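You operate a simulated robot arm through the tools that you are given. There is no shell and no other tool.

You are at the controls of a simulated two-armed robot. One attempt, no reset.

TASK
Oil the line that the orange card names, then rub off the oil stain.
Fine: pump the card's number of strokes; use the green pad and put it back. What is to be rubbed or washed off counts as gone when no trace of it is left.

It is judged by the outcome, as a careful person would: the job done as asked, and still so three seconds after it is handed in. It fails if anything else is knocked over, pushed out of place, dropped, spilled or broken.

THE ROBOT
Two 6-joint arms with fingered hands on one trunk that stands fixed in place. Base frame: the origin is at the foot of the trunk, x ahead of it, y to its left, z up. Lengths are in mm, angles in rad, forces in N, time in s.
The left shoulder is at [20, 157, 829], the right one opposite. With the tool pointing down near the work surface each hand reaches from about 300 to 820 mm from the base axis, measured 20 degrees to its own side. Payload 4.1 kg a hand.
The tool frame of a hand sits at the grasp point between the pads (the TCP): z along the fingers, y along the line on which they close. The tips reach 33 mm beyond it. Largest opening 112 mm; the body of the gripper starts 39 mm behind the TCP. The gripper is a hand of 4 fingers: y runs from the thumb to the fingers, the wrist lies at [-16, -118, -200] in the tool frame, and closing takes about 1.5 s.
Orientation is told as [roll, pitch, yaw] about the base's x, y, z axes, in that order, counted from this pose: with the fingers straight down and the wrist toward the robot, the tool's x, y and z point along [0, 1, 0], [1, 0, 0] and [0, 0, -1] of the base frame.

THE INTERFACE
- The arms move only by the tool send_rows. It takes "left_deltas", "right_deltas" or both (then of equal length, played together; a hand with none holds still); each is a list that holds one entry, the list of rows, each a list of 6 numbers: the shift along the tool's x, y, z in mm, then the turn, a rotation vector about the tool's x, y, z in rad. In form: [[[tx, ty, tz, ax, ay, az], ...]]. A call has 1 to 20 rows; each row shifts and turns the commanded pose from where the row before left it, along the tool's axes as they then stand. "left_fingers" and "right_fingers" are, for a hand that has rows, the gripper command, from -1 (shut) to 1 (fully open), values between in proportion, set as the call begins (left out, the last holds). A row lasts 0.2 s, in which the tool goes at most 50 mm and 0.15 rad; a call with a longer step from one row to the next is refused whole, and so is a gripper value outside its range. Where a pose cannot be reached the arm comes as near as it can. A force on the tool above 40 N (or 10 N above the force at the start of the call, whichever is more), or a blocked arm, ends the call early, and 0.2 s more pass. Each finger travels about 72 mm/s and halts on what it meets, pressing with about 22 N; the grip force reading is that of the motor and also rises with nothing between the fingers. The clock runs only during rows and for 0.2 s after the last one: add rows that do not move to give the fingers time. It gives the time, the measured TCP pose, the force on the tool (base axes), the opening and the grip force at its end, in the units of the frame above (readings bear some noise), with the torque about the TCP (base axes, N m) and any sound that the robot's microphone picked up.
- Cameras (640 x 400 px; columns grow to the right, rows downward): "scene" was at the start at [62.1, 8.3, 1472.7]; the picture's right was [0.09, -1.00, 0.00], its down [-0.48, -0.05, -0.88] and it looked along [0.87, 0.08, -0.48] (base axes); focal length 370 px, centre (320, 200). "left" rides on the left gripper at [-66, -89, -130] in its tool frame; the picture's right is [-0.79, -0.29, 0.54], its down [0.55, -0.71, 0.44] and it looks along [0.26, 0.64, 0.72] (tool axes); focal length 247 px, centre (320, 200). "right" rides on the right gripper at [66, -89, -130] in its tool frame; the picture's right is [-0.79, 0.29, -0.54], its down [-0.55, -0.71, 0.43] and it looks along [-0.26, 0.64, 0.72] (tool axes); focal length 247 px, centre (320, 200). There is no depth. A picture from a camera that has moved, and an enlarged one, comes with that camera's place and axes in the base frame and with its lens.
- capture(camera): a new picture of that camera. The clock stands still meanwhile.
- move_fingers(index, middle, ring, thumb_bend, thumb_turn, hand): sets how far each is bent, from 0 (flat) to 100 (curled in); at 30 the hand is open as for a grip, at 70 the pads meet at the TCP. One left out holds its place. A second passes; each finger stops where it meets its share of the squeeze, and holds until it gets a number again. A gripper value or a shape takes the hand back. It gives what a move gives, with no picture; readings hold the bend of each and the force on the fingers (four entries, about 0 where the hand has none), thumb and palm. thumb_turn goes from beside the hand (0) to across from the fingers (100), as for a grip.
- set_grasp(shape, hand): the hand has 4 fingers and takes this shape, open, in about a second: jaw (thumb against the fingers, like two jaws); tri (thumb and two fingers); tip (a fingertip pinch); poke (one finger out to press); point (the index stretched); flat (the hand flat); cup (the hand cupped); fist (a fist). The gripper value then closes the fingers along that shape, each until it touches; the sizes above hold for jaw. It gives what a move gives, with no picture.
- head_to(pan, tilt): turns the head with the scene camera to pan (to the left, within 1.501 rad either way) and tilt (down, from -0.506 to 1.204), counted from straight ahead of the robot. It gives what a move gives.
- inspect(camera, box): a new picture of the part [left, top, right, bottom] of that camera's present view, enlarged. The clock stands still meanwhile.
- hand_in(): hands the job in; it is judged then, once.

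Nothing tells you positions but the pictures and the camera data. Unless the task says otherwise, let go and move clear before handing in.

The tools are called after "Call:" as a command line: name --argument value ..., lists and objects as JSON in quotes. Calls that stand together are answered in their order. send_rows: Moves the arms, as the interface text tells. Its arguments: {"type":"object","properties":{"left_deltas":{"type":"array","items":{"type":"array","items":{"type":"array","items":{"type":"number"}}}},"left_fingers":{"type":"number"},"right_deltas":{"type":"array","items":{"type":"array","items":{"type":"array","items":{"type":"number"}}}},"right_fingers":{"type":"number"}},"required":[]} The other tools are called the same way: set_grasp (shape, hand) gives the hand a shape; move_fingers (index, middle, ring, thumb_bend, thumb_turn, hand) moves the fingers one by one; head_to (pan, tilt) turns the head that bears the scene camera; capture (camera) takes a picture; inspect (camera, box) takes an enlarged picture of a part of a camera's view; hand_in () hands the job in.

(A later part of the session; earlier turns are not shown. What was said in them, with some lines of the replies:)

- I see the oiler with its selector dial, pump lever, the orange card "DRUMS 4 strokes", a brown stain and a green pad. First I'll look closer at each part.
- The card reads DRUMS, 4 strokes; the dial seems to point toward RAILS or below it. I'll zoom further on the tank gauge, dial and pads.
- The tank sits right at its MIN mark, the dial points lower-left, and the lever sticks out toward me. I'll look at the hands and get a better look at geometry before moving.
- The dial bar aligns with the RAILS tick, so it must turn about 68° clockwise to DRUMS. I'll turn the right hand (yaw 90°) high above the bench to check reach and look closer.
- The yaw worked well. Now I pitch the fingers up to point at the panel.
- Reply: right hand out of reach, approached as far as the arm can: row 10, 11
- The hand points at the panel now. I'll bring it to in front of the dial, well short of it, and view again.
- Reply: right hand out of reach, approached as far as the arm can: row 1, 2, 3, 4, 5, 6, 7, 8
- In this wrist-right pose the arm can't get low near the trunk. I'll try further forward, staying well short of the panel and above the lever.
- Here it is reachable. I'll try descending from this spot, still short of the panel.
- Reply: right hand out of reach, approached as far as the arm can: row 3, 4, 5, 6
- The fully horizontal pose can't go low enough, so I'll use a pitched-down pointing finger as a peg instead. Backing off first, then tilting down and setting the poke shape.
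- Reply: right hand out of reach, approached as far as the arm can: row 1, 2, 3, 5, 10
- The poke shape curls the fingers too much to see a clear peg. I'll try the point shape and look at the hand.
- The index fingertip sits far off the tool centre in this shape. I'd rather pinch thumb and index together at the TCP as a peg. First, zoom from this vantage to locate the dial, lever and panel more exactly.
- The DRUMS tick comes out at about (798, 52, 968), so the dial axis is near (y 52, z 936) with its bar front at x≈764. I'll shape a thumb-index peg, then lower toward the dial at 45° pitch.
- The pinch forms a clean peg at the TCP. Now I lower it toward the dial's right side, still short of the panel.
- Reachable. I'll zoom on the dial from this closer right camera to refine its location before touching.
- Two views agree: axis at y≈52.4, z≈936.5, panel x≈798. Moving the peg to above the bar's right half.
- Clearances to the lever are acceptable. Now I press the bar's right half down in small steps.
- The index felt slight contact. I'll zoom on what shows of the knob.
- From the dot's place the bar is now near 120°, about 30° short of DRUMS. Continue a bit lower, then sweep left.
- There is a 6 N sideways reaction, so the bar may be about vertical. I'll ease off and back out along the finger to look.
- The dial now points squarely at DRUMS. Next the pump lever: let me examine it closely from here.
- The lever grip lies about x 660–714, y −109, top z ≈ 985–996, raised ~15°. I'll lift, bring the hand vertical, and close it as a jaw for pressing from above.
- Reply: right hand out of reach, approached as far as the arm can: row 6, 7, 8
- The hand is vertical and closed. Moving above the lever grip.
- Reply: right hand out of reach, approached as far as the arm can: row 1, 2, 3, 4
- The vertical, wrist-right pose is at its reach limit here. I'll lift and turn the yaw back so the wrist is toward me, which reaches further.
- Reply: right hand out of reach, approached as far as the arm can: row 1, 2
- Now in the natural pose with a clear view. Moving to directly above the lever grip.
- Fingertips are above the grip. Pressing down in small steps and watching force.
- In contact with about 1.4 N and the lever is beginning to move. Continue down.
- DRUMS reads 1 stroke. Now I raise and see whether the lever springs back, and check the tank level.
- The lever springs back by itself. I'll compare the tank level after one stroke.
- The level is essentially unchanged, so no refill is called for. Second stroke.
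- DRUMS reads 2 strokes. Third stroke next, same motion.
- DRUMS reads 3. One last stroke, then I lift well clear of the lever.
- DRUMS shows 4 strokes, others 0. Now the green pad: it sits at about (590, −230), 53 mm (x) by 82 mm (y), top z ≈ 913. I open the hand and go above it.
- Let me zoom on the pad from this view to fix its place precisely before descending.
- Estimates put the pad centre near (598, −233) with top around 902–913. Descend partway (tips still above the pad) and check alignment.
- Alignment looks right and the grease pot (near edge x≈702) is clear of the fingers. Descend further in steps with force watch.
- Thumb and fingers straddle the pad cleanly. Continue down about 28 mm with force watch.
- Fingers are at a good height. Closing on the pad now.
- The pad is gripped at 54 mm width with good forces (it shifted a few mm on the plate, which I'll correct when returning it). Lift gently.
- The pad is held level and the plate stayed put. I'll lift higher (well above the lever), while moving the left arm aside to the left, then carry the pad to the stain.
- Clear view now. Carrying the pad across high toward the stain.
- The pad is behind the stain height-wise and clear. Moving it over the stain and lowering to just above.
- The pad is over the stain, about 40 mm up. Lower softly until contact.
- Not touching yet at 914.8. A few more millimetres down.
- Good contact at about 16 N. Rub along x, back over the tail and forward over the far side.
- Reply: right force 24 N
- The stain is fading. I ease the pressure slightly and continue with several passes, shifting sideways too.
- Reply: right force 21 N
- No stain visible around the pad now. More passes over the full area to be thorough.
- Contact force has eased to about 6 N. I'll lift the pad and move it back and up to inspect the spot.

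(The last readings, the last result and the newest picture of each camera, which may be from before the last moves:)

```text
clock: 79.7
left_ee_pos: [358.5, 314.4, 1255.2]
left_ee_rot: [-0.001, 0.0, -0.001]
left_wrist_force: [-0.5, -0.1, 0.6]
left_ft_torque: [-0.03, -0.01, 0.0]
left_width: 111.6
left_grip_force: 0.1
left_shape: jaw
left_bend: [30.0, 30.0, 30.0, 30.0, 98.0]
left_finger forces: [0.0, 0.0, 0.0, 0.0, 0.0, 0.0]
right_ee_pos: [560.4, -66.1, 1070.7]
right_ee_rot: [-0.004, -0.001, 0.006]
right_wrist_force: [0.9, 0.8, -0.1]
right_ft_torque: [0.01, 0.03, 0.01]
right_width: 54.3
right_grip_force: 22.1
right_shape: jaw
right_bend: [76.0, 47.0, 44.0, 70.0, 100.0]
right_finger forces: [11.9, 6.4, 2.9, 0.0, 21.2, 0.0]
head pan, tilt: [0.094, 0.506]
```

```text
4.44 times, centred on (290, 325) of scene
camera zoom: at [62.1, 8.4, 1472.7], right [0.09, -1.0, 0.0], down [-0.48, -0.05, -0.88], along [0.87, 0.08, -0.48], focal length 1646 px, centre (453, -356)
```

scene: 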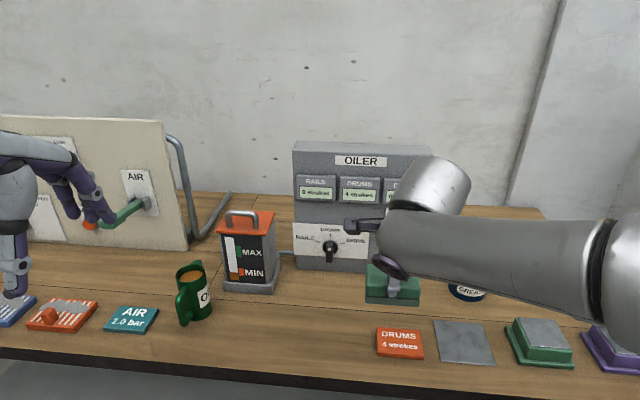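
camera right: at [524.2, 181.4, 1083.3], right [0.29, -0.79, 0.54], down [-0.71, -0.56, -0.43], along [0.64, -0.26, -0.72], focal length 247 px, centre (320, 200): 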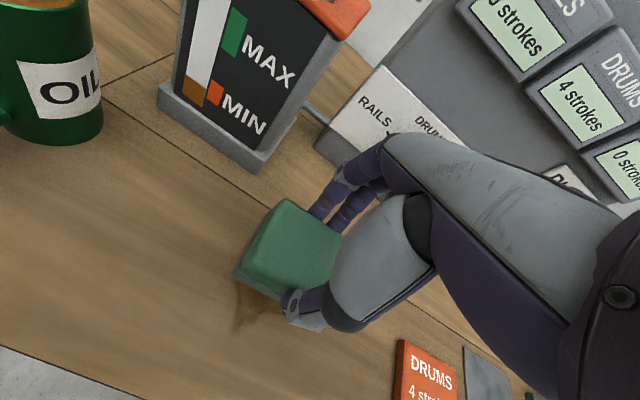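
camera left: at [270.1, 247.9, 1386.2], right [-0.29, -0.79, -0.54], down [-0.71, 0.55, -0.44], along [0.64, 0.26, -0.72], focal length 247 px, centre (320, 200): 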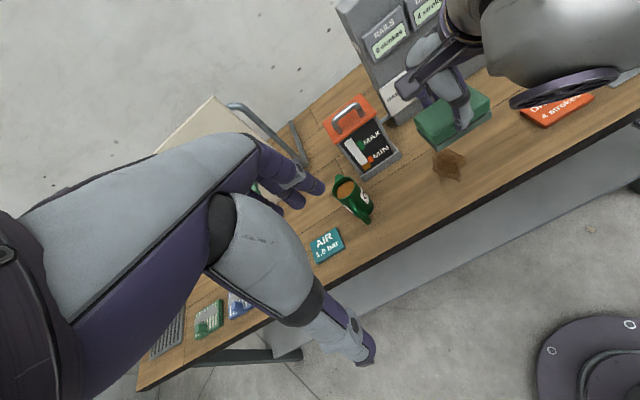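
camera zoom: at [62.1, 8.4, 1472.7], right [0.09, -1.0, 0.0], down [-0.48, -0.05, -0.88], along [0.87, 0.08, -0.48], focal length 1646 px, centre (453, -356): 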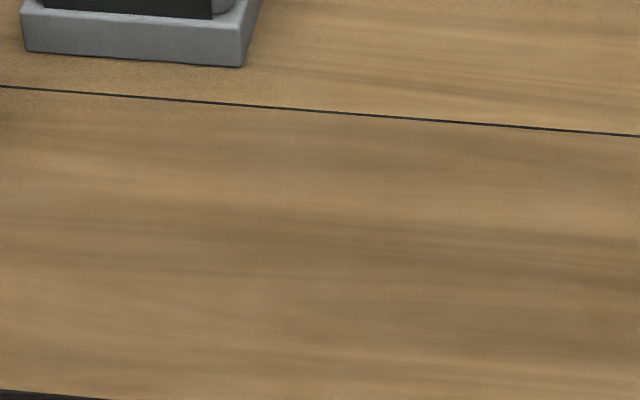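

The stain appears gone. I'll enlarge the spot more to make sure no faint trace remains.

Call:
inspect --camera "scene" --box '[270, 300, 325, 355]'

Call:
inspect --camera "left" --box '[410, 130, 490, 200]'

Call:
inspect --camera "scene" --box '[220, 290, 400, 380]'

```text
7.27 times, centred on (298, 328) of scene
camera zoom: at [62.1, 8.4, 1472.7], right [0.09, -1.0, 0.0], down [-0.48, -0.05, -0.88], along [0.87, 0.08, -0.48], focal length 2693 px, centre (484, -727)
```

zoom: 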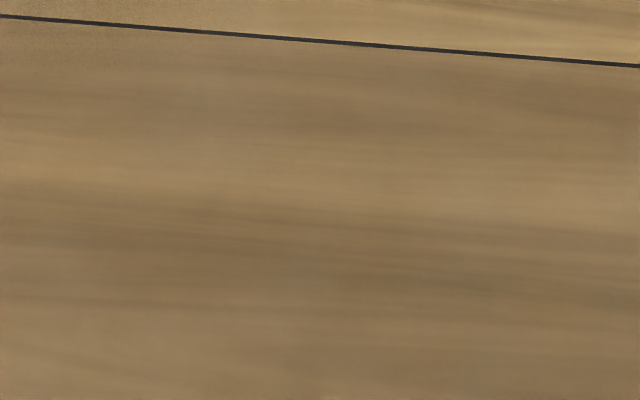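

```text
5.71 times, centred on (450, 165) of left
camera zoom: at [270.1, 248.0, 1386.2], right [-0.29, -0.79, -0.54], down [-0.71, 0.55, -0.44], along [0.64, 0.26, -0.72], focal length 1411 px, centre (-423, 400)
```

zoom: 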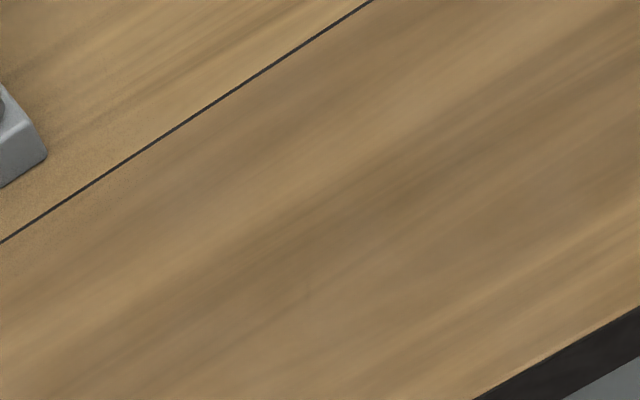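

```text
3.56 times, centred on (310, 335) of scene
camera zoom: at [62.1, 8.4, 1472.7], right [0.09, -1.0, 0.0], down [-0.48, -0.05, -0.88], along [0.87, 0.08, -0.48], focal length 1317 px, centre (356, -280)
```

zoom: 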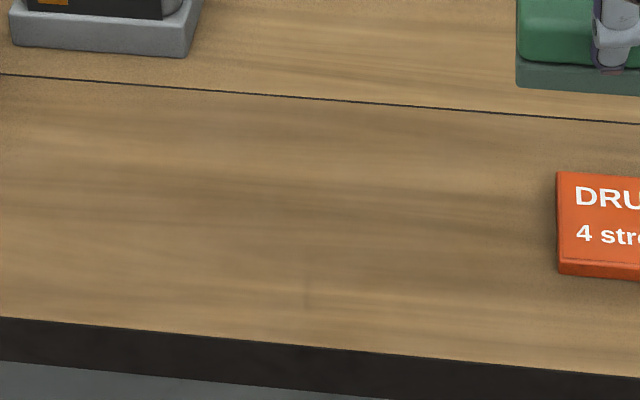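

I notice a faint mark near the former tail; zooming in on that location from both cameras.

Call:
inspect --camera "scene" --box '[265, 330, 325, 370]'

Call:
inspect --camera "left" --box '[430, 160, 470, 200]'

Call:
inspect --camera "left" --box '[425, 140, 475, 175]'

```text
10.00 times, centred on (295, 350) of scene
camera zoom: at [62.1, 8.4, 1472.7], right [0.09, -1.0, 0.0], down [-0.48, -0.05, -0.88], along [0.87, 0.08, -0.48], focal length 3703 px, centre (570, -1300)
```

zoom: 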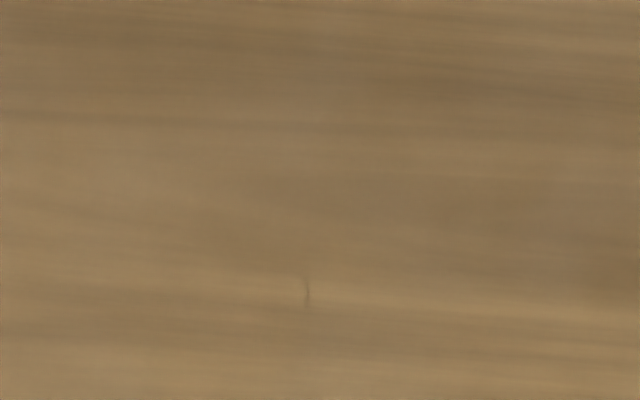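

```text
10.00 times, centred on (450, 180) of left
camera zoom: at [270.1, 248.0, 1386.2], right [-0.29, -0.79, -0.54], down [-0.71, 0.55, -0.44], along [0.64, 0.26, -0.72], focal length 2470 px, centre (-980, 400)
```

zoom: 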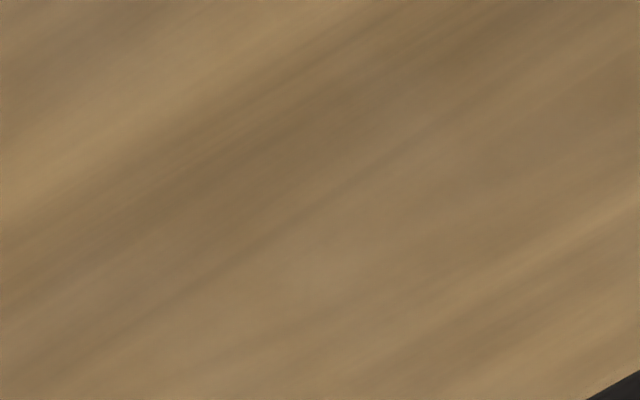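

```text
11.43 times, centred on (450, 158) of left
camera zoom: at [270.1, 248.0, 1386.2], right [-0.29, -0.79, -0.54], down [-0.71, 0.55, -0.44], along [0.64, 0.26, -0.72], focal length 2823 px, centre (-1166, 686)
```

zoom: 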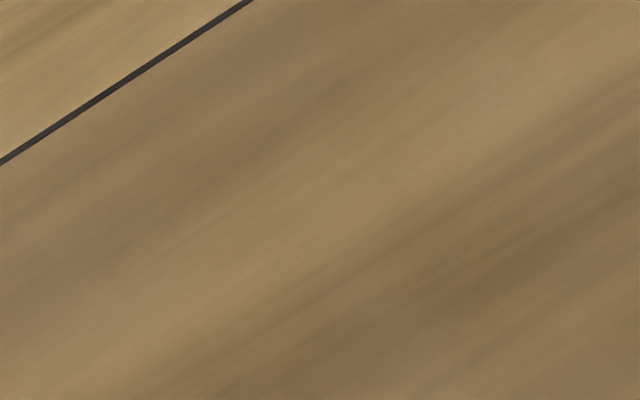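

That mark keeps the same picture spot at every zoom, so it's an image artefact, and the stain seems gone. To be thorough I'll do one more rubbing round over the whole area.

Call:
send_rows --right_deltas '[[[30, 0, 0, 0, 0, 0], [30, 0, 0, 0, 0, 0], [30, 0, 0, 0, 0, 0], [30, 0, 0, 0, 0, 0], [30, 0, 0, 0, 0, 0], [32, 0, 0, 0, 0, 0], [0, 0, 0, 0, 0, 0]]]'

Call:
capture --camera "right"

Call:
send_rows --right_deltas '[[[0, 12, 30, 0, 0, 0], [0, 12, 30, 0, 0, 0], [0, 12, 30, 0, 0, 0], [0, 12, 30, 0, 0, 0], [0, 4, 30, 0, 0, 0], [0, 0, 4, 0, 0, 0], [0, 0, 3, 0, 0, 0], [0, 0, 0, 0, 0, 0]]]'

```text
clock: 81.3
left_ee_pos: [357.7, 313.6, 1255.4]
left_ee_rot: [0.001, 0.0, 0.0]
left_wrist_force: [-0.5, 0.1, -1.0]
left_ft_torque: [0.01, -0.02, 0.01]
left_width: 111.6
left_grip_force: 0.1
left_shape: jaw
left_bend: [30.0, 30.0, 30.0, 30.0, 98.0]
left_finger forces: [0.0, 0.1, 0.0, 0.1, 0.0, 0.0]
right_ee_pos: [563.8, 113.0, 1071.9]
right_ee_rot: [-0.003, 0.0, 0.006]
right_wrist_force: [-0.1, -0.2, -0.3]
right_ft_torque: [0.02, -0.03, 0.01]
right_width: 54.1
right_grip_force: 21.9
right_shape: jaw
right_bend: [76.0, 47.0, 44.0, 70.0, 100.0]
right_finger forces: [11.6, 6.3, 2.9, 0.0, 20.8, 0.0]
head pan, tilt: [0.094, 0.506]
```

```text
taken
camera right: at [474.6, 179.9, 1203.7], right [0.29, -0.79, 0.54], down [-0.71, -0.56, -0.43], along [0.64, -0.26, -0.72], focal length 247 px, centre (320, 200)
```

right: 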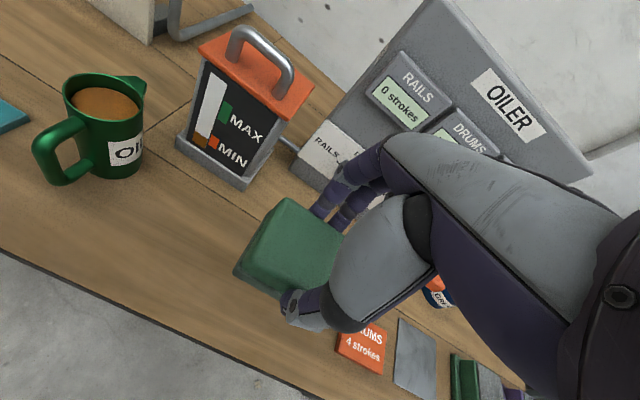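

```text
clock: 83.1
left_ee_pos: [358.1, 314.7, 1256.1]
left_ee_rot: [-0.001, 0.0, 0.0]
left_wrist_force: [-0.1, -0.3, 0.7]
left_ft_torque: [-0.03, -0.01, -0.01]
left_width: 111.8
left_grip_force: 0.0
left_shape: jaw
left_bend: [30.0, 30.0, 30.0, 30.0, 98.0]
left_finger forces: [0.1, 0.0, 0.0, 0.0, 0.1, 0.1]
right_ee_pos: [613.8, 116.4, 912.9]
right_ee_rot: [-0.004, 0.001, 0.004]
right_wrist_force: [0.1, -0.6, -1.3]
right_ft_torque: [-0.03, 0.0, -0.02]
right_width: 54.4
right_grip_force: 22.3
right_shape: jaw
right_bend: [76.0, 47.0, 44.0, 70.0, 100.0]
right_finger forces: [11.6, 6.4, 2.7, 0.0, 20.5, 0.0]
head pan, tilt: [0.094, 0.506]
```

Just above the table; press down about 6 mm in small steps.

Call:
send_rows --right_deltas '[[[0, 0, 2, 0, 0, 0], [0, 0, 1.5, 0, 0, 0], [0, 0, 1.5, 0, 0, 0], [0, 0, 1, 0, 0, 0], [0, 0, 0, 0, 0, 0]]]'

```text
clock: 84.3
left_ee_pos: [358.6, 313.7, 1255.9]
left_ee_rot: [-0.001, 0.002, 0.001]
left_wrist_force: [1.0, -0.6, -0.6]
left_ft_torque: [0.0, 0.02, 0.03]
left_width: 111.7
left_grip_force: 0.1
left_shape: jaw
left_bend: [30.0, 30.0, 30.0, 30.0, 98.0]
left_finger forces: [0.1, 0.0, 0.0, 0.0, 0.0, 0.0]
right_ee_pos: [613.4, 115.4, 906.9]
right_ee_rot: [-0.003, -0.001, 0.005]
right_wrist_force: [0.6, -0.2, -0.6]
right_ft_torque: [0.0, 0.0, 0.01]
right_width: 54.2
right_grip_force: 22.2
right_shape: jaw
right_bend: [76.0, 47.0, 44.0, 70.0, 100.0]
right_finger forces: [11.6, 6.3, 2.8, 0.0, 20.6, 0.0]
head pan, tilt: [0.094, 0.506]
```

The pad has slid up slightly in the grip, so contact is a bit lower. Pressing a little further.

Call:
send_rows --right_deltas '[[[0, 0, 1, 0, 0, 0], [0, 0, 1, 0, 0, 0], [0, 0, 0.5, 0, 0, 0], [0, 0, 0, 0, 0, 0]]]'

```text
clock: 85.3
left_ee_pos: [358.8, 313.1, 1255.5]
left_ee_rot: [0.0, 0.0, -0.001]
left_wrist_force: [0.0, 0.8, -0.3]
left_ft_torque: [0.03, -0.01, 0.01]
left_width: 111.3
left_grip_force: 0.0
left_shape: jaw
left_bend: [30.0, 30.0, 30.0, 30.0, 98.0]
left_finger forces: [0.0, 0.0, 0.0, 0.0, 0.1, 0.0]
right_ee_pos: [612.6, 116.6, 907.0]
right_ee_rot: [-0.002, -0.002, 0.003]
right_wrist_force: [2.5, -1.5, 8.2]
right_ft_torque: [-0.05, -0.02, 0.01]
right_width: 54.3
right_grip_force: 22.0
right_shape: jaw
right_bend: [76.0, 47.0, 44.0, 70.0, 100.0]
right_finger forces: [12.7, 7.3, 3.6, 0.1, 20.2, 0.0]
head pan, tilt: [0.094, 0.506]
```

Contact at 8 N. A final set of wide passes along x with sideways shifts.

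Call:
send_rows --right_deltas '[[[0, -9, 0.5, 0, 0, 0], [0, -9, 0, 0, 0, 0], [0, -9, 0, 0, 0, 0], [0, -9, 0, 0, 0, 0], [0, -6, 0, 0, 0, 0], [-5, 8, 0, 0, 0, 0], [-5, 9, 0, 0, 0, 0], [0, 9, 0, 0, 0, 0], [0, 9, 0, 0, 0, 0], [0, 9, 0, 0, 0, 0], [0, 9, 0, 0, 0, 0], [0, 9, 0, 0, 0, 0], [0, 9, 0, 0, 0, 0], [0, 8, 0, 0, 0, 0], [6, -4, 0, 0, 0, 0], [6, -8, 0, 0, 0, 0], [6, -8, 0, 0, 0, 0], [6, -8, 0, 0, 0, 0], [0, -9, 0, 0, 0, 0], [0, 0, 0, 0, 0, 0]]]'

Call:
send_rows --right_deltas '[[[0, -9, 0, 0, 0, 0], [0, -9, 0, 0, 0, 0], [0, -9, 0, 0, 0, 0], [0, -9, 0, 0, 0, 0], [0, -6, 0, 0, 0, 0], [-4, 8, 0, 0, 0, 0], [-5, 9, 0, 0, 0, 0], [-5, 9, 0, 0, 0, 0], [0, 9, 0, 0, 0, 0], [0, 9, 0, 0, 0, 0], [0, 9, 0, 0, 0, 0], [0, 9, 0, 0, 0, 0], [0, 9, 0, 0, 0, 0], [0, -9, 0, 0, 0, 0], [0, -9, 0, 0, 0, 0], [0, -9, 0, 0, 0, 0], [0, 0, 0, 0, 0, 0]]]'

```text
clock: 89.5
left_ee_pos: [358.5, 314.1, 1255.5]
left_ee_rot: [-0.002, -0.001, 0.0]
left_wrist_force: [0.4, 0.6, 0.6]
left_ft_torque: [0.01, -0.04, 0.01]
left_width: 111.6
left_grip_force: 0.1
left_shape: jaw
left_bend: [30.0, 30.0, 30.0, 30.0, 98.0]
left_finger forces: [0.1, 0.0, 0.0, 0.0, 0.0, 0.0]
right_ee_pos: [613.3, 130.7, 904.7]
right_ee_rot: [-0.004, -0.003, 0.006]
right_wrist_force: [5.8, 1.2, 15.8]
right_ft_torque: [0.01, -0.19, 0.08]
right_width: 55.0
right_grip_force: 22.0
right_shape: jaw
right_bend: [76.0, 46.0, 43.0, 71.0, 100.0]
right_finger forces: [14.2, 8.7, 3.3, 0.0, 20.1, 0.1]
head pan, tilt: [0.094, 0.506]
```

```text
clock: 93.1
left_ee_pos: [359.1, 313.9, 1254.9]
left_ee_rot: [0.0, 0.001, 0.0]
left_wrist_force: [0.4, -0.3, 0.4]
left_ft_torque: [-0.01, 0.01, 0.03]
left_width: 111.7
left_grip_force: 0.0
left_shape: jaw
left_bend: [30.0, 30.0, 30.0, 30.0, 98.0]
left_finger forces: [0.1, 0.1, 0.1, 0.0, 0.0, 0.0]
right_ee_pos: [615.1, 116.9, 905.9]
right_ee_rot: [-0.004, 0.0, 0.005]
right_wrist_force: [4.7, -0.6, 9.6]
right_ft_torque: [-0.02, -0.09, -0.04]
right_width: 54.7
right_grip_force: 21.7
right_shape: jaw
right_bend: [76.0, 47.0, 45.0, 70.0, 100.0]
right_finger forces: [13.7, 7.5, 3.4, 0.1, 20.6, 0.1]
head pan, tilt: [0.094, 0.506]
```

Now lift and carry the pad back over its plate, again high above the lever.

Call:
send_rows --right_deltas '[[[0, 0, -15, 0, 0, 0], [0, -10, -30, 0, 0, 0], [0, -10, -30, 0, 0, 0], [0, -15, -30, 0, 0, 0], [0, -15, -30, 0, 0, 0], [0, -5, -30, 0, 0, 0], [0, 0, -20, 0, 0, 0], [-32, 0, 0, 0, 0, 0], [-32, 0, 0, 0, 0, 0], [-32, 0, 0, 0, 0, 0], [-32, 0, 0, 0, 0, 0], [-32, 0, 0, 0, 0, 0], [-32, 0, 0, 0, 0, 0], [-32, 0, 0, 0, 0, 0], [-32, 0, 0, 0, 0, 0], [-32, 0, 0, 0, 0, 0], [-32, 0, 0, 0, 0, 0], [-27, 0, 0, 0, 0, 0], [0, 0, 0, 0, 0, 0]]]'

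Call:
capture --camera "scene"

Call:
inspect --camera "scene" --box '[400, 220, 600, 380]'

Call:
inspect --camera "scene" --box '[240, 290, 340, 370]'

Call:
capture --camera "right"

```text
clock: 97.1
left_ee_pos: [358.7, 314.5, 1255.1]
left_ee_rot: [-0.001, 0.002, 0.0]
left_wrist_force: [-0.4, 0.1, 0.0]
left_ft_torque: [0.0, -0.01, 0.03]
left_width: 112.0
left_grip_force: 0.1
left_shape: jaw
left_bend: [30.0, 30.0, 30.0, 30.0, 98.0]
left_finger forces: [0.0, 0.0, 0.0, 0.1, 0.1, 0.0]
right_ee_pos: [559.6, -230.0, 1093.2]
right_ee_rot: [-0.005, 0.001, 0.004]
right_wrist_force: [-0.5, -0.1, -0.7]
right_ft_torque: [-0.01, 0.03, -0.02]
right_width: 54.5
right_grip_force: 22.1
right_shape: jaw
right_bend: [76.0, 47.0, 45.0, 70.0, 100.0]
right_finger forces: [11.7, 6.0, 2.7, 0.0, 20.7, 0.1]
head pan, tilt: [0.094, 0.506]
```

```text
taken
```

scene: 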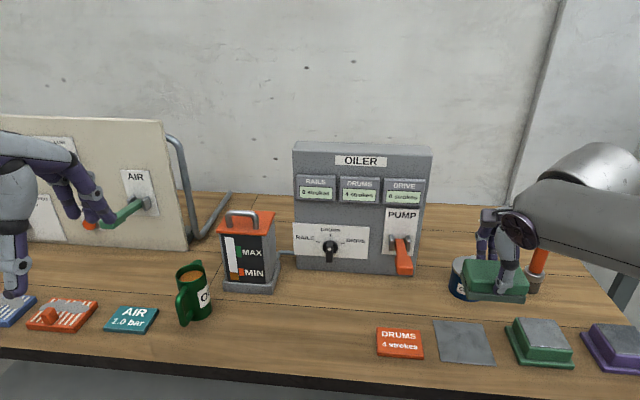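

```text
2.50 times, centred on (500, 300) of scene
camera zoom: at [62.1, 8.4, 1472.7], right [0.09, -1.0, 0.0], down [-0.48, -0.05, -0.88], along [0.87, 0.08, -0.48], focal length 926 px, centre (-130, -50)
```

zoom: 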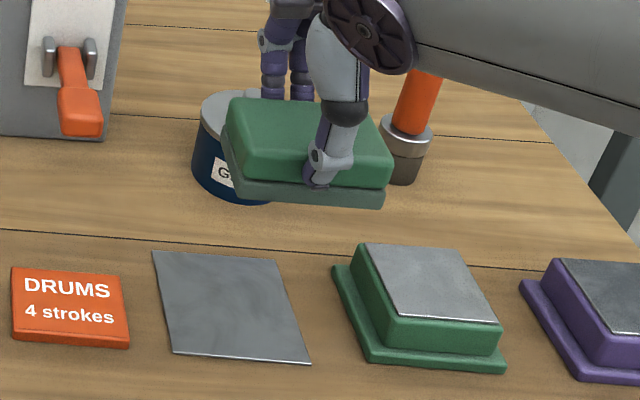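

```text
5.00 times, centred on (290, 330) of scene
camera zoom: at [62.1, 8.4, 1472.7], right [0.09, -1.0, 0.0], down [-0.48, -0.05, -0.88], along [0.87, 0.08, -0.48], focal length 1852 px, centre (470, -450)
```

zoom: 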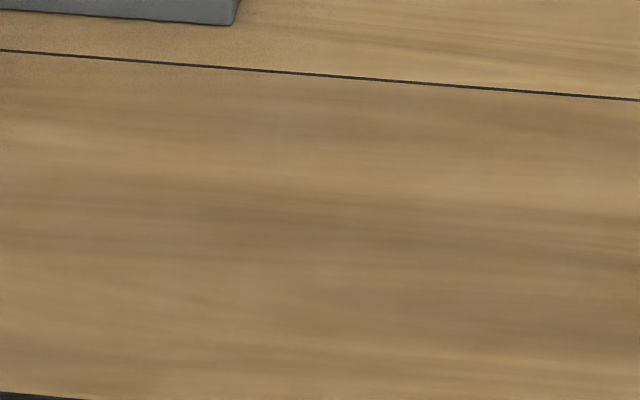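

```text
taken
camera right: at [470.7, -162.6, 1225.0], right [0.29, -0.79, 0.54], down [-0.71, -0.56, -0.43], along [0.64, -0.26, -0.72], focal length 247 px, centre (320, 200)
```

right: 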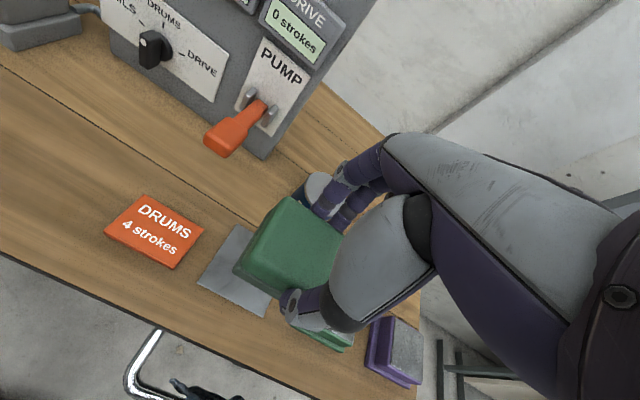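

The spot is clean. Now I bring the pad over the plate, aimed at its original place (TCP about x 609.5, y −231).

Call:
send_rows --right_deltas '[[[-0.2, 12.5, 23, 0, 0, 0], [-0.2, 12.5, 23, 0, 0, 0], [-0.2, 12.5, 23, 0, 0, 0], [-0.2, 12.5, 23, 0, 0, 0], [0, 0, 30, 0, 0, 0], [0, 0, 30, 0, 0, 0], [0, 0, 12, 0, 0, 0], [0, 0, 0, 0, 0, 0]]]'

Call:
inspect --camera "scene" --box '[400, 220, 600, 380]'

Call:
inspect --camera "right" --box '[180, 150, 400, 380]'

```text
clock: 98.9
left_ee_pos: [358.8, 314.8, 1255.7]
left_ee_rot: [-0.001, 0.0, 0.0]
left_wrist_force: [0.1, -0.1, 0.3]
left_ft_torque: [-0.03, 0.0, -0.03]
left_width: 111.8
left_grip_force: 0.0
left_shape: jaw
left_bend: [30.0, 30.0, 30.0, 30.0, 98.0]
left_finger forces: [0.1, 0.0, 0.0, 0.0, 0.0, 0.0]
right_ee_pos: [610.2, -232.4, 927.5]
right_ee_rot: [-0.004, 0.0, 0.006]
right_wrist_force: [0.3, 0.3, -1.4]
right_ft_torque: [0.02, -0.02, 0.02]
right_width: 54.5
right_grip_force: 21.8
right_shape: jaw
right_bend: [76.0, 47.0, 45.0, 70.0, 100.0]
right_finger forces: [11.7, 6.0, 2.6, 0.1, 20.4, 0.0]
head pan, tilt: [0.094, 0.506]
```

```text
2.50 times, centred on (500, 300) of scene
camera zoom: at [62.0, 8.3, 1472.7], right [0.09, -1.0, 0.0], down [-0.48, -0.05, -0.88], along [0.87, 0.08, -0.48], focal length 926 px, centre (-130, -50)
```

zoom: 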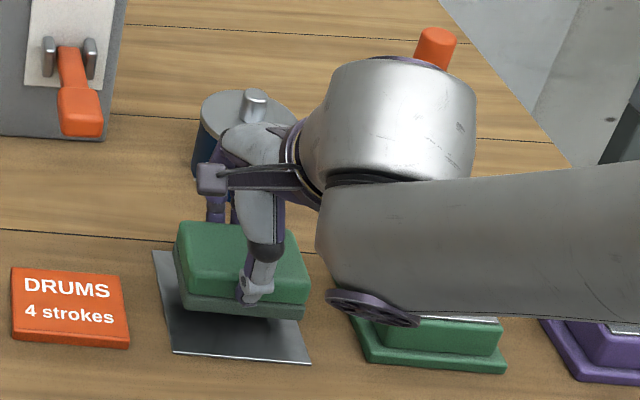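

```text
1.74 times, centred on (290, 265) of right
camera zoom: at [521.3, -165.1, 1059.7], right [0.29, -0.79, 0.54], down [-0.71, -0.56, -0.43], along [0.64, -0.26, -0.72], focal length 430 px, centre (372, 87)
```

zoom: 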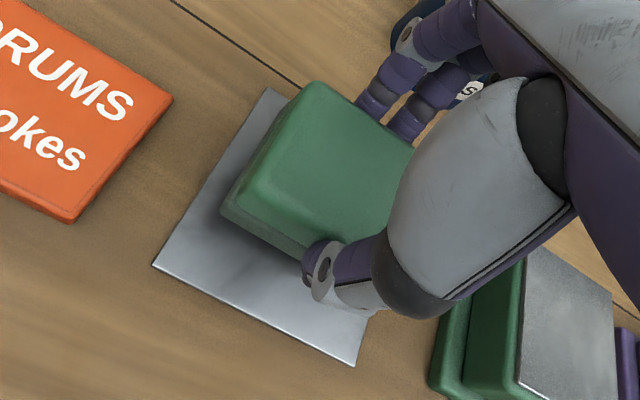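

Nearly over its original place; tiny adjustment and lower gently to contact.

Call:
send_rows --right_deltas '[[[-1, -2, 7, 0, 0, 0], [0, 0, 6, 0, 0, 0], [0, 0, 3, 0, 0, 0], [0, 0, 1.5, 0, 0, 0], [0, 0, 0, 0, 0, 0]]]'

```text
clock: 100.1
left_ee_pos: [358.6, 313.9, 1256.0]
left_ee_rot: [0.0, 0.0, 0.0]
left_wrist_force: [-1.7, -0.4, 0.9]
left_ft_torque: [0.0, -0.01, 0.0]
left_width: 111.6
left_grip_force: 0.0
left_shape: jaw
left_bend: [30.0, 30.0, 30.0, 30.0, 98.0]
left_finger forces: [0.0, 0.0, 0.1, 0.0, 0.1, 0.0]
right_ee_pos: [609.9, -232.9, 908.8]
right_ee_rot: [-0.002, 0.0, 0.006]
right_wrist_force: [-0.5, 1.2, -0.3]
right_ft_torque: [0.03, 0.02, -0.02]
right_width: 54.4
right_grip_force: 21.9
right_shape: jaw
right_bend: [76.0, 47.0, 45.0, 70.0, 100.0]
right_finger forces: [11.7, 6.0, 2.8, 0.1, 20.4, 0.0]
head pan, tilt: [0.094, 0.506]
```

Call:
send_rows --right_deltas '[[[0, 0, 1, 0, 0, 0], [0, 0, 1, 0, 0, 0], [0, 0, 0, 0, 0, 0]]]'

Call:
inspect --camera "scene" --box '[430, 310, 530, 370]'

```text
clock: 100.9
left_ee_pos: [359.6, 314.4, 1255.4]
left_ee_rot: [0.0, 0.001, 0.0]
left_wrist_force: [0.3, 0.3, -0.4]
left_ft_torque: [0.0, 0.01, -0.03]
left_width: 111.5
left_grip_force: 0.0
left_shape: jaw
left_bend: [30.0, 30.0, 30.0, 30.0, 98.0]
left_finger forces: [0.1, 0.0, 0.1, 0.1, 0.0, 0.0]
right_ee_pos: [609.7, -232.8, 909.0]
right_ee_rot: [-0.005, -0.002, 0.003]
right_wrist_force: [-1.9, -2.0, 8.2]
right_ft_torque: [-0.01, 0.1, 0.01]
right_width: 54.3
right_grip_force: 22.2
right_shape: jaw
right_bend: [76.0, 47.0, 45.0, 70.0, 100.0]
right_finger forces: [11.3, 6.1, 2.7, 0.0, 21.7, 0.0]
head pan, tilt: [0.094, 0.506]
```

```text
6.40 times, centred on (480, 340) of scene
camera zoom: at [61.8, 8.3, 1472.7], right [0.09, -1.0, 0.0], down [-0.48, -0.05, -0.88], along [0.87, 0.08, -0.48], focal length 2370 px, centre (-704, -696)
```

zoom: 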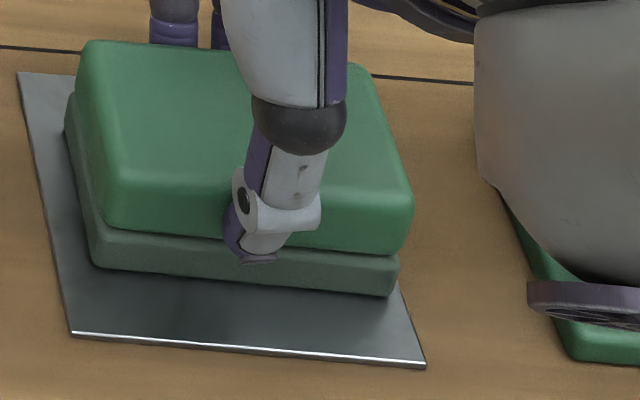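

The pad sits on its plate almost exactly as at first (corners match within a couple of mm). Now open the fingers partway.

Call:
send_rows --right_deltas '[[[0, 0, 0, 0, 0, 0], [0, 0, 0, 0, 0, 0], [0, 0, 0, 0, 0, 0], [0, 0, 0, 0, 0, 0], [0, 0, 0, 0, 0, 0], [0, 0, 0, 0, 0, 0]]]' --right_fingers 0.5

Call:
inspect --camera "scene" --box '[400, 220, 600, 380]'

Call:
inspect --camera "right" --box '[180, 150, 400, 380]'

```text
clock: 102.3
left_ee_pos: [358.2, 314.4, 1255.4]
left_ee_rot: [0.0, 0.001, -0.001]
left_wrist_force: [-0.7, 0.0, 1.0]
left_ft_torque: [-0.01, 0.0, 0.03]
left_width: 111.5
left_grip_force: 0.1
left_shape: jaw
left_bend: [30.0, 30.0, 30.0, 30.0, 98.0]
left_finger forces: [0.0, 0.0, 0.0, 0.0, 0.0, 0.0]
right_ee_pos: [609.9, -232.5, 907.2]
right_ee_rot: [-0.003, 0.0, 0.005]
right_wrist_force: [0.0, 0.0, -0.4]
right_ft_torque: [0.0, -0.02, 0.0]
right_width: 83.6
right_grip_force: 0.1
right_shape: jaw
right_bend: [26.0, 35.0, 33.0, 56.0, 99.0]
right_finger forces: [0.1, 0.0, 0.0, 0.0, 0.1, 0.0]
head pan, tilt: [0.094, 0.506]
```

```text
2.50 times, centred on (500, 300) of scene
camera zoom: at [62.1, 8.3, 1472.7], right [0.09, -1.0, 0.0], down [-0.48, -0.05, -0.88], along [0.87, 0.08, -0.48], focal length 926 px, centre (-130, -50)
```

zoom: 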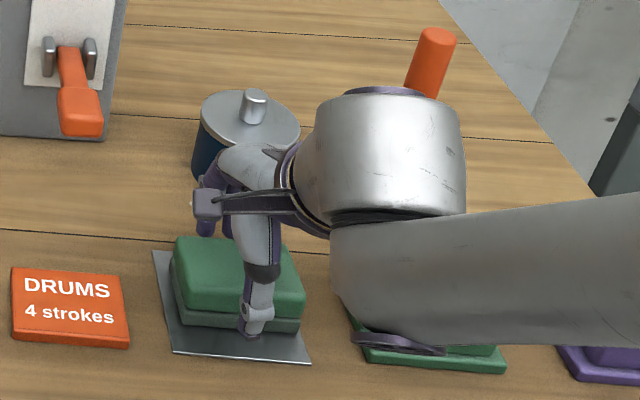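

```text
1.74 times, centred on (290, 265) of right
camera zoom: at [520.8, -165.7, 1039.7], right [0.29, -0.79, 0.54], down [-0.71, -0.56, -0.43], along [0.64, -0.26, -0.72], focal length 430 px, centre (372, 87)
```

zoom: 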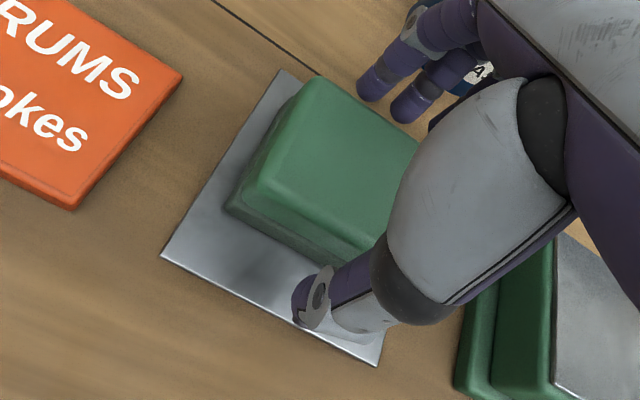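

Released cleanly. Lift straight up, then retreat.

Call:
send_rows --right_deltas '[[[0, 0, -8, 0, 0, 0], [0, 0, -15, 0, 0, 0], [0, 0, -25, 0, 0, 0], [0, 0, -30, 0, 0, 0], [0, 0, -30, 0, 0, 0], [0, 0, -30, 0, 0, 0], [0, -25, -30, 0, 0, 0], [0, -25, -25, 0, 0, 0], [0, -25, -20, 0, 0, 0], [0, -25, -20, 0, 0, 0], [0, 0, 0, 0, 0, 0]]]'

Call:
capture --camera "scene"

Call:
inspect --camera "scene" --box '[360, 220, 640, 395]'

Call:
inspect --camera "scene" --box '[280, 130, 440, 290]'

Call:
capture --camera "left"

```text
clock: 104.7
left_ee_pos: [357.7, 314.7, 1255.5]
left_ee_rot: [-0.001, -0.001, 0.0]
left_wrist_force: [0.3, -0.1, 0.3]
left_ft_torque: [-0.02, 0.01, 0.01]
left_width: 111.8
left_grip_force: 0.0
left_shape: jaw
left_bend: [30.0, 30.0, 30.0, 30.0, 98.0]
left_finger forces: [0.0, 0.1, 0.0, 0.0, 0.0, 0.1]
right_ee_pos: [511.3, -231.2, 1142.1]
right_ee_rot: [-0.003, 0.0, 0.006]
right_wrist_force: [0.9, -0.3, 0.7]
right_ft_torque: [0.02, -0.01, 0.02]
right_width: 83.8
right_grip_force: 0.0
right_shape: jaw
right_bend: [26.0, 35.0, 33.0, 56.0, 99.0]
right_finger forces: [0.0, 0.0, 0.1, 0.0, 0.0, 0.0]
head pan, tilt: [0.094, 0.506]
```

```text
taken
```

scene: 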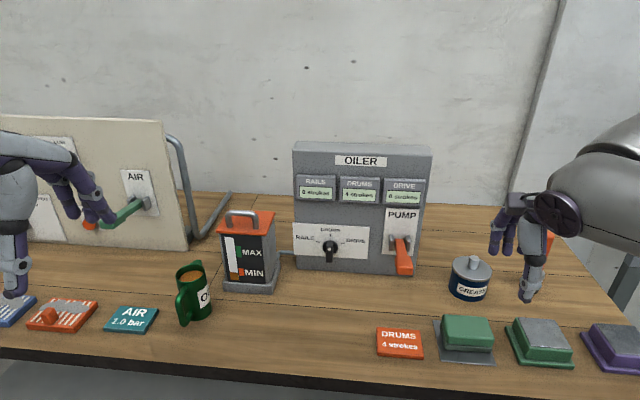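

```text
2.29 times, centred on (500, 308) of scene
camera zoom: at [62.2, 8.3, 1472.7], right [0.09, -1.0, 0.0], down [-0.48, -0.05, -0.88], along [0.87, 0.08, -0.48], focal length 846 px, centre (-91, -46)
```

zoom: 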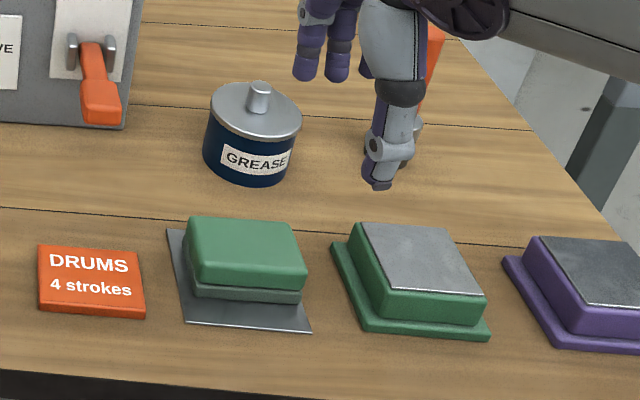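

```text
2.50 times, centred on (360, 210) of scene
camera zoom: at [62.2, 8.3, 1472.7], right [0.09, -1.0, 0.0], down [-0.48, -0.05, -0.88], along [0.87, 0.08, -0.48], focal length 926 px, centre (220, 175)
```

zoom: 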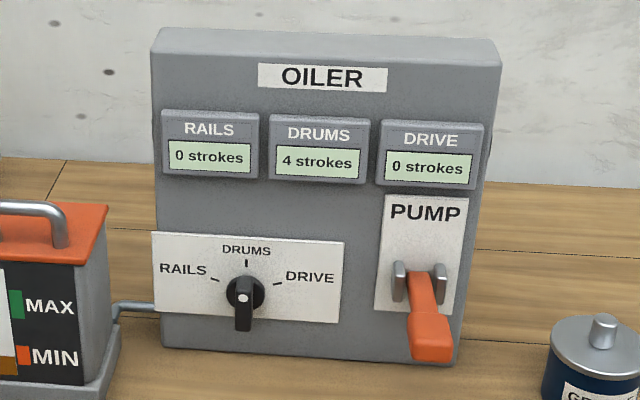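

```text
taken
camera left: at [270.2, 248.0, 1386.2], right [-0.29, -0.79, -0.54], down [-0.71, 0.55, -0.44], along [0.64, 0.26, -0.72], focal length 247 px, centre (320, 200)
```

left: 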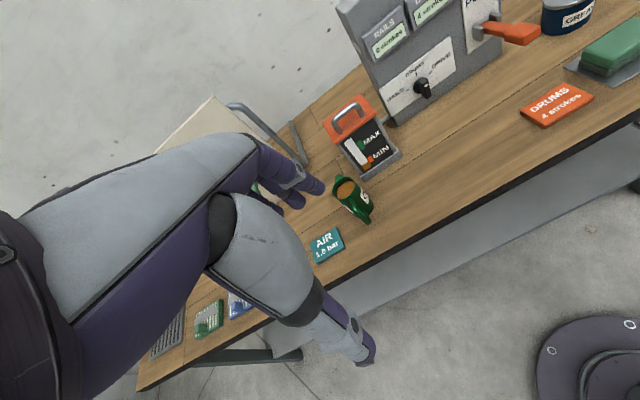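

Everything checks out: DRUMS shows 4 strokes with the others at 0, the stain is gone, and the green pad is back on its plate. The lever is at rest and both hands are clear. Handing in.

Call:
hand_in

```text
The job is handed in.
```

I turned the oiler's dial to DRUMS, pumped 4 strokes, rubbed off the oil stain and put the green pad back. The job is handed in.

- **Oiling:** the DRUMS counter reads 4 strokes; RAILS and DRIVE still read 0. The lever returned to its rest position after each stroke.
- **Stain:** I saw no trace of it in enlarged views from two cameras. After the second round of rubbing I rechecked it with one camera only.
- **Pad:** it sits on its plate within about 4 mm of where it started. The plate did not move.
- **Oil tank:** it was already at its MIN mark and still looks to be there. I didn't refill it.

Nothing else on the bench looked moved or disturbed in the final pictures. Both hands were empty and clear of the bench when I handed in.
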